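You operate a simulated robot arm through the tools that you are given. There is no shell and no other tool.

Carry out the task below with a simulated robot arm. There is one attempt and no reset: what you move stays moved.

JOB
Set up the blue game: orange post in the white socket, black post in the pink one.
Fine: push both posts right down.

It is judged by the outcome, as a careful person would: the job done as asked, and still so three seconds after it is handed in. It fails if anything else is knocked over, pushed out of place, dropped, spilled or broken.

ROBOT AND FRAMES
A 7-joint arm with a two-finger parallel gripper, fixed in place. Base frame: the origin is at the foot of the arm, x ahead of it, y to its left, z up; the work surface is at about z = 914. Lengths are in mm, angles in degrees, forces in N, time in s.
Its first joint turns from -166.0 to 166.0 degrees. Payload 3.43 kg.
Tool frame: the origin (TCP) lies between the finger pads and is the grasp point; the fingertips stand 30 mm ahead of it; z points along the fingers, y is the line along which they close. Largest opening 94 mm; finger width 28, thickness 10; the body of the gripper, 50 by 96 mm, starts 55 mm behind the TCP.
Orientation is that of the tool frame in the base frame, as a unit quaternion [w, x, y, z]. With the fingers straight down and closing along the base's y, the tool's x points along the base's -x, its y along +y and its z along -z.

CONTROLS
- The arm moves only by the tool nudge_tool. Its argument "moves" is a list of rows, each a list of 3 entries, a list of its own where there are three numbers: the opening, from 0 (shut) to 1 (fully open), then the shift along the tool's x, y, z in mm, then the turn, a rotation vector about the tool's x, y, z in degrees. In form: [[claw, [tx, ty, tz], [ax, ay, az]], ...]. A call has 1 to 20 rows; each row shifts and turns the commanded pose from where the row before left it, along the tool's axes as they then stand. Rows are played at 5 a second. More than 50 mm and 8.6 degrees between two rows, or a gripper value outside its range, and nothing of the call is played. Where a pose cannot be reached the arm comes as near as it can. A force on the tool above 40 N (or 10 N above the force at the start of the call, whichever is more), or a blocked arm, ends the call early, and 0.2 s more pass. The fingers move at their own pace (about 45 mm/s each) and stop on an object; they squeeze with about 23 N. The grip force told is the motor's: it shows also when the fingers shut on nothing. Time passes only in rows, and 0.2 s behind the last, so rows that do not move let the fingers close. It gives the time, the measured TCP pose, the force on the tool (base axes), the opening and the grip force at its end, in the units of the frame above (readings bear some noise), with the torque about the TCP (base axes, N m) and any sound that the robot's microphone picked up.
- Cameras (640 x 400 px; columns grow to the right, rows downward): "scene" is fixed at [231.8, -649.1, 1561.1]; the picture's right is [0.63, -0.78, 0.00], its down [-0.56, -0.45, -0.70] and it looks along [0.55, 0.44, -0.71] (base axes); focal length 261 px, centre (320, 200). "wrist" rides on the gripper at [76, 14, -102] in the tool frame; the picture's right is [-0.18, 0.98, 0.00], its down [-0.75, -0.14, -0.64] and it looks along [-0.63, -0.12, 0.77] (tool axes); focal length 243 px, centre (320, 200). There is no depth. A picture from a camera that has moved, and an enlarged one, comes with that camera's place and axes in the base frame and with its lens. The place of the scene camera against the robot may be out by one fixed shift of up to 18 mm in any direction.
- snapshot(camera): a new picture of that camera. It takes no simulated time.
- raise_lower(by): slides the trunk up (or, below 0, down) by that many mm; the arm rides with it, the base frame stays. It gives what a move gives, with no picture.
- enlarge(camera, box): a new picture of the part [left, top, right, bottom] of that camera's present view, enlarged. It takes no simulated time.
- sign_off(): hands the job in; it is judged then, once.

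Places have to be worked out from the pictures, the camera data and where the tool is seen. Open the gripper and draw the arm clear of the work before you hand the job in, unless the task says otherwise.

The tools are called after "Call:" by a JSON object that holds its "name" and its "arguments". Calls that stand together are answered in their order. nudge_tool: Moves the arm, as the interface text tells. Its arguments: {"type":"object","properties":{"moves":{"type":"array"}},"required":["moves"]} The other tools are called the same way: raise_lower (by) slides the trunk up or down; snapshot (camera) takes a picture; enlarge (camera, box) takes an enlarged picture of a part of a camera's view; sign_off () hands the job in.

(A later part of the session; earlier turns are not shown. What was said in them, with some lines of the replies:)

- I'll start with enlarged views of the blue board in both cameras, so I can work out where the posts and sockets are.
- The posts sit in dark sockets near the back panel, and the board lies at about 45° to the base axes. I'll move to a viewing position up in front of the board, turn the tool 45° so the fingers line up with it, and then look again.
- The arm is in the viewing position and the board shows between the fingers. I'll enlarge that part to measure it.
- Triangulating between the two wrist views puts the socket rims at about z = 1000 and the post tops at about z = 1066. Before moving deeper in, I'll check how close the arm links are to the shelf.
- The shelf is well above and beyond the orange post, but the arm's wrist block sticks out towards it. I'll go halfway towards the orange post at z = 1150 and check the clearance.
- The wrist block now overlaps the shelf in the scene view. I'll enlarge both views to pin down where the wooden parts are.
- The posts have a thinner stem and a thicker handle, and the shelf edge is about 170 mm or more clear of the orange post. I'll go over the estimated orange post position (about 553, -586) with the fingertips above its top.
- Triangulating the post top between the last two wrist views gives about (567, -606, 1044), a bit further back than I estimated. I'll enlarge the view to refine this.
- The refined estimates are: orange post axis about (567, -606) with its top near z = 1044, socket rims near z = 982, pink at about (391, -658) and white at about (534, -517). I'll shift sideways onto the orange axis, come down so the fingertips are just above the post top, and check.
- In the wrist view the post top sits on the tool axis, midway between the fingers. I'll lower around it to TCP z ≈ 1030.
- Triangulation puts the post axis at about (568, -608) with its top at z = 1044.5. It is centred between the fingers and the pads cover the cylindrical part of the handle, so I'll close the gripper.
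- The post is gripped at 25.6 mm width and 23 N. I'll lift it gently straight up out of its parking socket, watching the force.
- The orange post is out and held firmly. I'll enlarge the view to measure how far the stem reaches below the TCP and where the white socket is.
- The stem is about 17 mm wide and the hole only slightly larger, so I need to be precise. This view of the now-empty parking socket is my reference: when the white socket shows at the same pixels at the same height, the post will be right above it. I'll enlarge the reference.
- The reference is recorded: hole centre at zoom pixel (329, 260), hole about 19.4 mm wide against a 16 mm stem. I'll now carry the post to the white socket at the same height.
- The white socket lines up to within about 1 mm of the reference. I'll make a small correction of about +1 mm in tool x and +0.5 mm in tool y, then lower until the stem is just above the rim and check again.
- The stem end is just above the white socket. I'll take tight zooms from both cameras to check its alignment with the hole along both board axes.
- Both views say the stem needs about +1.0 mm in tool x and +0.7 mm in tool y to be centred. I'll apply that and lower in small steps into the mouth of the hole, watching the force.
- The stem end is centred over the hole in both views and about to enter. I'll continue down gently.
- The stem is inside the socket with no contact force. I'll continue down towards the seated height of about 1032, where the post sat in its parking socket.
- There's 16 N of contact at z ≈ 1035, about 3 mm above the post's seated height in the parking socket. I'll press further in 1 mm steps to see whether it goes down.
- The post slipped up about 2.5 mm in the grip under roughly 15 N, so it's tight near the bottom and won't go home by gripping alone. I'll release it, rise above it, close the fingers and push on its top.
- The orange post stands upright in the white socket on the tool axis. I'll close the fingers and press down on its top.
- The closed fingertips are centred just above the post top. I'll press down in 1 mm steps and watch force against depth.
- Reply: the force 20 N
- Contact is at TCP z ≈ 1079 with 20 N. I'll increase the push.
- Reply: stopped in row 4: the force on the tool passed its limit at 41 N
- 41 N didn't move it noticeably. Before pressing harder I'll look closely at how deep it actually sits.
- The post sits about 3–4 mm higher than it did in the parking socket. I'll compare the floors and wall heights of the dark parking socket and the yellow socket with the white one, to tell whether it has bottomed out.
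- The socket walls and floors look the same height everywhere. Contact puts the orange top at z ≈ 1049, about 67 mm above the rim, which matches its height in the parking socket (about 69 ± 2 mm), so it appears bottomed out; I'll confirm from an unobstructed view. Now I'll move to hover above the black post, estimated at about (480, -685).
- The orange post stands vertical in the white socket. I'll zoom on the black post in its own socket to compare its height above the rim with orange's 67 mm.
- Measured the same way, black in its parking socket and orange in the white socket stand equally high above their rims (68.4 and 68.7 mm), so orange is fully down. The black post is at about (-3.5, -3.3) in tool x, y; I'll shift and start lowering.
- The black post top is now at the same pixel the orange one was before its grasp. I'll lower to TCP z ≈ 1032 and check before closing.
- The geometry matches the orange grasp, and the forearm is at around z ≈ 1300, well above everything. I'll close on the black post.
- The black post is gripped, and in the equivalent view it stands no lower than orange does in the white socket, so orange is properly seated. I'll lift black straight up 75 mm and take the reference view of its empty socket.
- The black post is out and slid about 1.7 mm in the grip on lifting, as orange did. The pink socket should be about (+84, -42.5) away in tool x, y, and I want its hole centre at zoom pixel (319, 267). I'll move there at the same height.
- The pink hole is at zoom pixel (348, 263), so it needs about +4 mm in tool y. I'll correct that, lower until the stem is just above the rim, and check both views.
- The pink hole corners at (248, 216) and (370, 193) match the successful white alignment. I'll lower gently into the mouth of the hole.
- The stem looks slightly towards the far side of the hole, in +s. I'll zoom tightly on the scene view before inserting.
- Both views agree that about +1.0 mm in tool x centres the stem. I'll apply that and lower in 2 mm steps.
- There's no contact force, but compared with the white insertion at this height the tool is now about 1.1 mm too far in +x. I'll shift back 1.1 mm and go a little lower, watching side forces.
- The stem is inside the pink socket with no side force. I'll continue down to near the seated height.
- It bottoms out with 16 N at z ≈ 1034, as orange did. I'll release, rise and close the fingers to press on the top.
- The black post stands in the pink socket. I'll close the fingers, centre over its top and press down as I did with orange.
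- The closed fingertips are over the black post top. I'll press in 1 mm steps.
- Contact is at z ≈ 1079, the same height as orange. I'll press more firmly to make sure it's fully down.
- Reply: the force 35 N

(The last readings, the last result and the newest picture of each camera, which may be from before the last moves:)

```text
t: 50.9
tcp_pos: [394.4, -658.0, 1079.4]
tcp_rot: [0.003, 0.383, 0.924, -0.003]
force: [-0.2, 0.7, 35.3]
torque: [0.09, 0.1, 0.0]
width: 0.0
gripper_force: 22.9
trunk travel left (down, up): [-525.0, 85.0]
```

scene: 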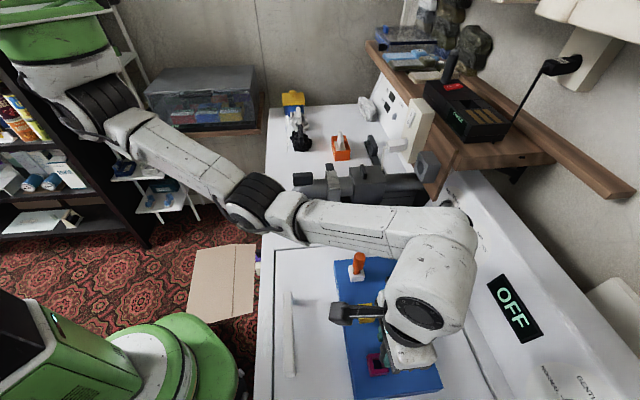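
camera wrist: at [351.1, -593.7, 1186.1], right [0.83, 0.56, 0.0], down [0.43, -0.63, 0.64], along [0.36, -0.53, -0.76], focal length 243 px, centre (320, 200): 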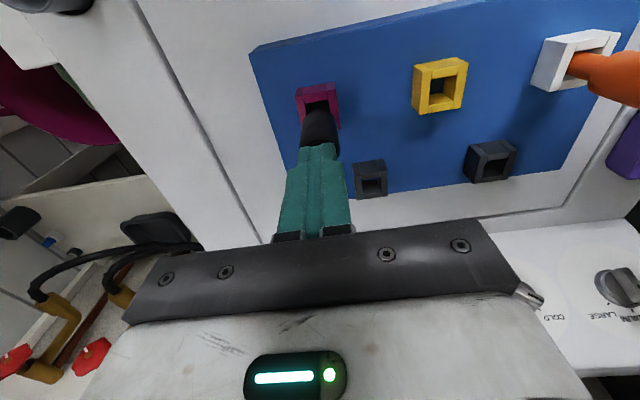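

35 N with no further movement at z = 1079.4, so black is on its stop at the same height as orange. To verify the depth I'll rise to the height from which I viewed black in its parking socket, with the same offset, and compare.

Call:
{"name": "nudge_tool", "arguments": {"moves": [[0, [0, 0, -3], [0, 0, 0]], [0, [0, 0, -8], [0, 0, 0]], [0, [0, 0, -18], [0, 0, 0]], [0.6, [0, 0, -18], [0, 0, 0]], [1, [4.3, 2.6, -3], [0, 0, 0]], [1, [0, 0, 0], [0, 0, 0]], [1, [0, 0, 0], [0, 0, 0]], [1, [0, 0, 0], [0, 0, 0]]]}}

Call:
{"name": "enlarge", "arguments": {"camera": "wrist", "box": [280, 70, 360, 150]}}

Call:
{"name": "snapshot", "arguments": {"camera": "wrist"}}

```text
t: 52.6
tcp_pos: [393.1, -652.4, 1126.5]
tcp_rot: [0.001, 0.383, 0.924, 0.0]
force: [0.0, 0.1, -0.2]
torque: [0.03, 0.01, 0.03]
width: 94.1
gripper_force: 0.1
trunk travel left (down, up): [-525.0, 85.0]
```

```text
5.00 times, centred on (320, 110) of wrist
camera zoom: at [350.2, -589.1, 1229.1], right [0.83, 0.56, 0.0], down [0.43, -0.63, 0.64], along [0.36, -0.53, -0.76], focal length 1213 px, centre (320, 650)
```

zoom: 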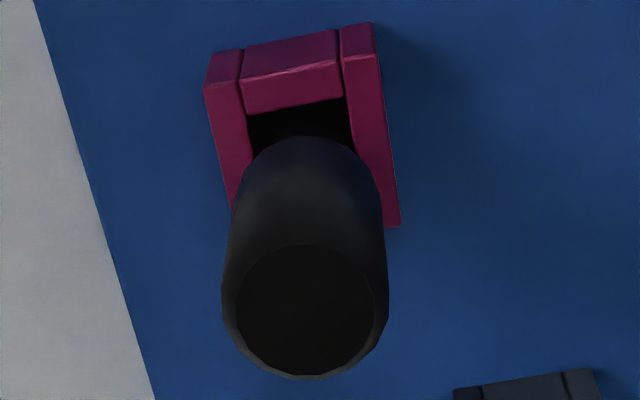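

```text
taken
camera wrist: at [350.2, -589.1, 1229.1], right [0.83, 0.56, 0.0], down [0.43, -0.63, 0.64], along [0.36, -0.53, -0.76], focal length 243 px, centre (320, 200)
```

wrist: 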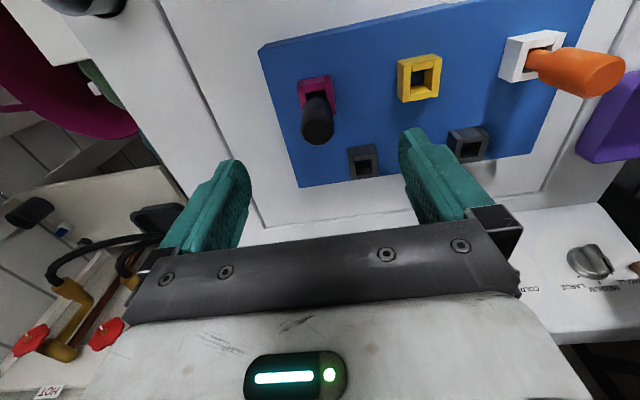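

Against the parking view, top and shoulder shift equally (a lateral play of about 0.7 mm), so black sits at the same depth as before. Both posts are fully down. I'll raise the arm and withdraw clear of the board.

Call:
{"name": "nudge_tool", "arguments": {"moves": [[1, [0, 0, -25], [0, 0, 0]], [1, [0, 0, -30], [0, 0, 0]], [1, [0, 0, -30], [0, 0, 0]], [1, [0, 0, -30], [0, 0, 0]], [1, [0, 0, -30], [0, 0, 0]], [1, [21, 29, -5], [0, 0, 0]], [1, [21, 29, -5], [0, 0, 0]], [1, [21, 29, -5], [0, 0, 0]], [1, [21, 29, -5], [0, 0, 0]], [1, [21, 29, -5], [0, 0, 0]], [1, [21, 29, -5], [0, 0, 0]], [1, [21, 29, -5], [0, 0, 0]], [1, [0, 0, 0], [0, 0, 0]]]}}

Call:
{"name": "snapshot", "arguments": {"camera": "scene"}}

Call:
{"name": "enlarge", "arguments": {"camera": "scene", "box": [320, 240, 460, 400]}}

Call:
{"name": "snapshot", "arguments": {"camera": "wrist"}}

```text
t: 55.5
tcp_pos: [433.3, -404.5, 1306.0]
tcp_rot: [0.001, 0.383, 0.924, -0.001]
force: [-0.8, 0.0, 1.5]
torque: [-0.01, -0.02, 0.02]
width: 94.3
gripper_force: 0.0
trunk travel left (down, up): [-525.0, 85.0]
```

```text
taken
```

scene: 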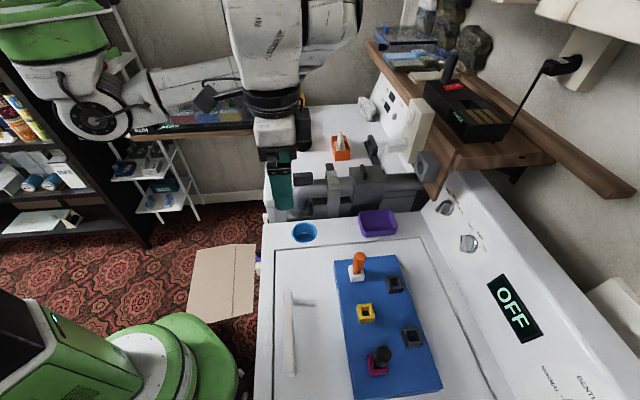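

```text
2.50 times, centred on (390, 320) of scene
camera zoom: at [231.8, -649.1, 1561.1], right [0.63, -0.78, 0.0], down [-0.56, -0.45, -0.7], along [0.55, 0.44, -0.71], focal length 653 px, centre (145, -100)
```

zoom: 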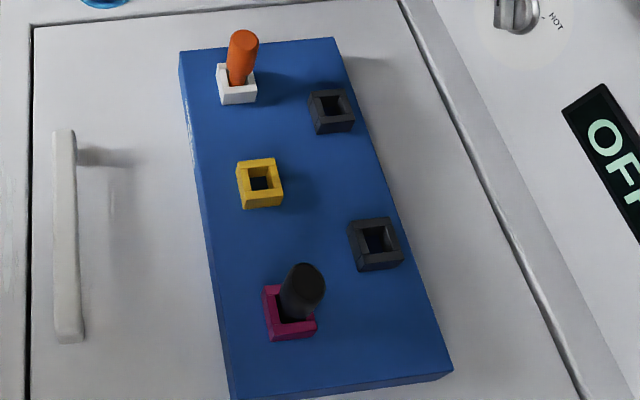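

```text
taken
camera wrist: at [390.2, -339.8, 1408.2], right [0.83, 0.56, 0.0], down [0.43, -0.63, 0.64], along [0.36, -0.53, -0.76], focal length 243 px, centre (320, 200)
```

wrist: 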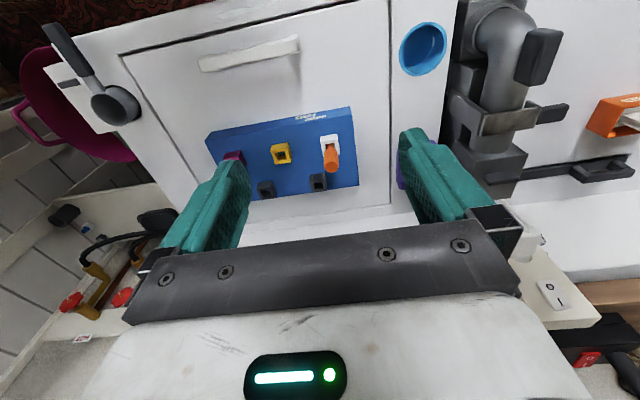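

Orange is upright in white and black upright in pink, and both are fully seated. The board and everything else are where they were, and the open gripper is clear of the work. I'm handing the job in.

Call:
{"name": "sign_off", "arguments": {}}

```text
The job is handed in.
```

The blue game is set up: the orange post is in the white socket and the black post is in the pink one. I handed the job in with the gripper open and the arm clear of the board.

- **Pushed down:** I pressed on top of each post with the fingers closed. Orange took about 41 N and black about 35 N, and neither moved any further. Both tops ended at the same height, about z = 1049 mm. In the camera views, each stands about as high above its rim as a post did in the dark starting sockets, so I judge both to be fully seated.
- **Everything else:** in the last pictures both posts stand upright, and the board and the things around it are where they started.
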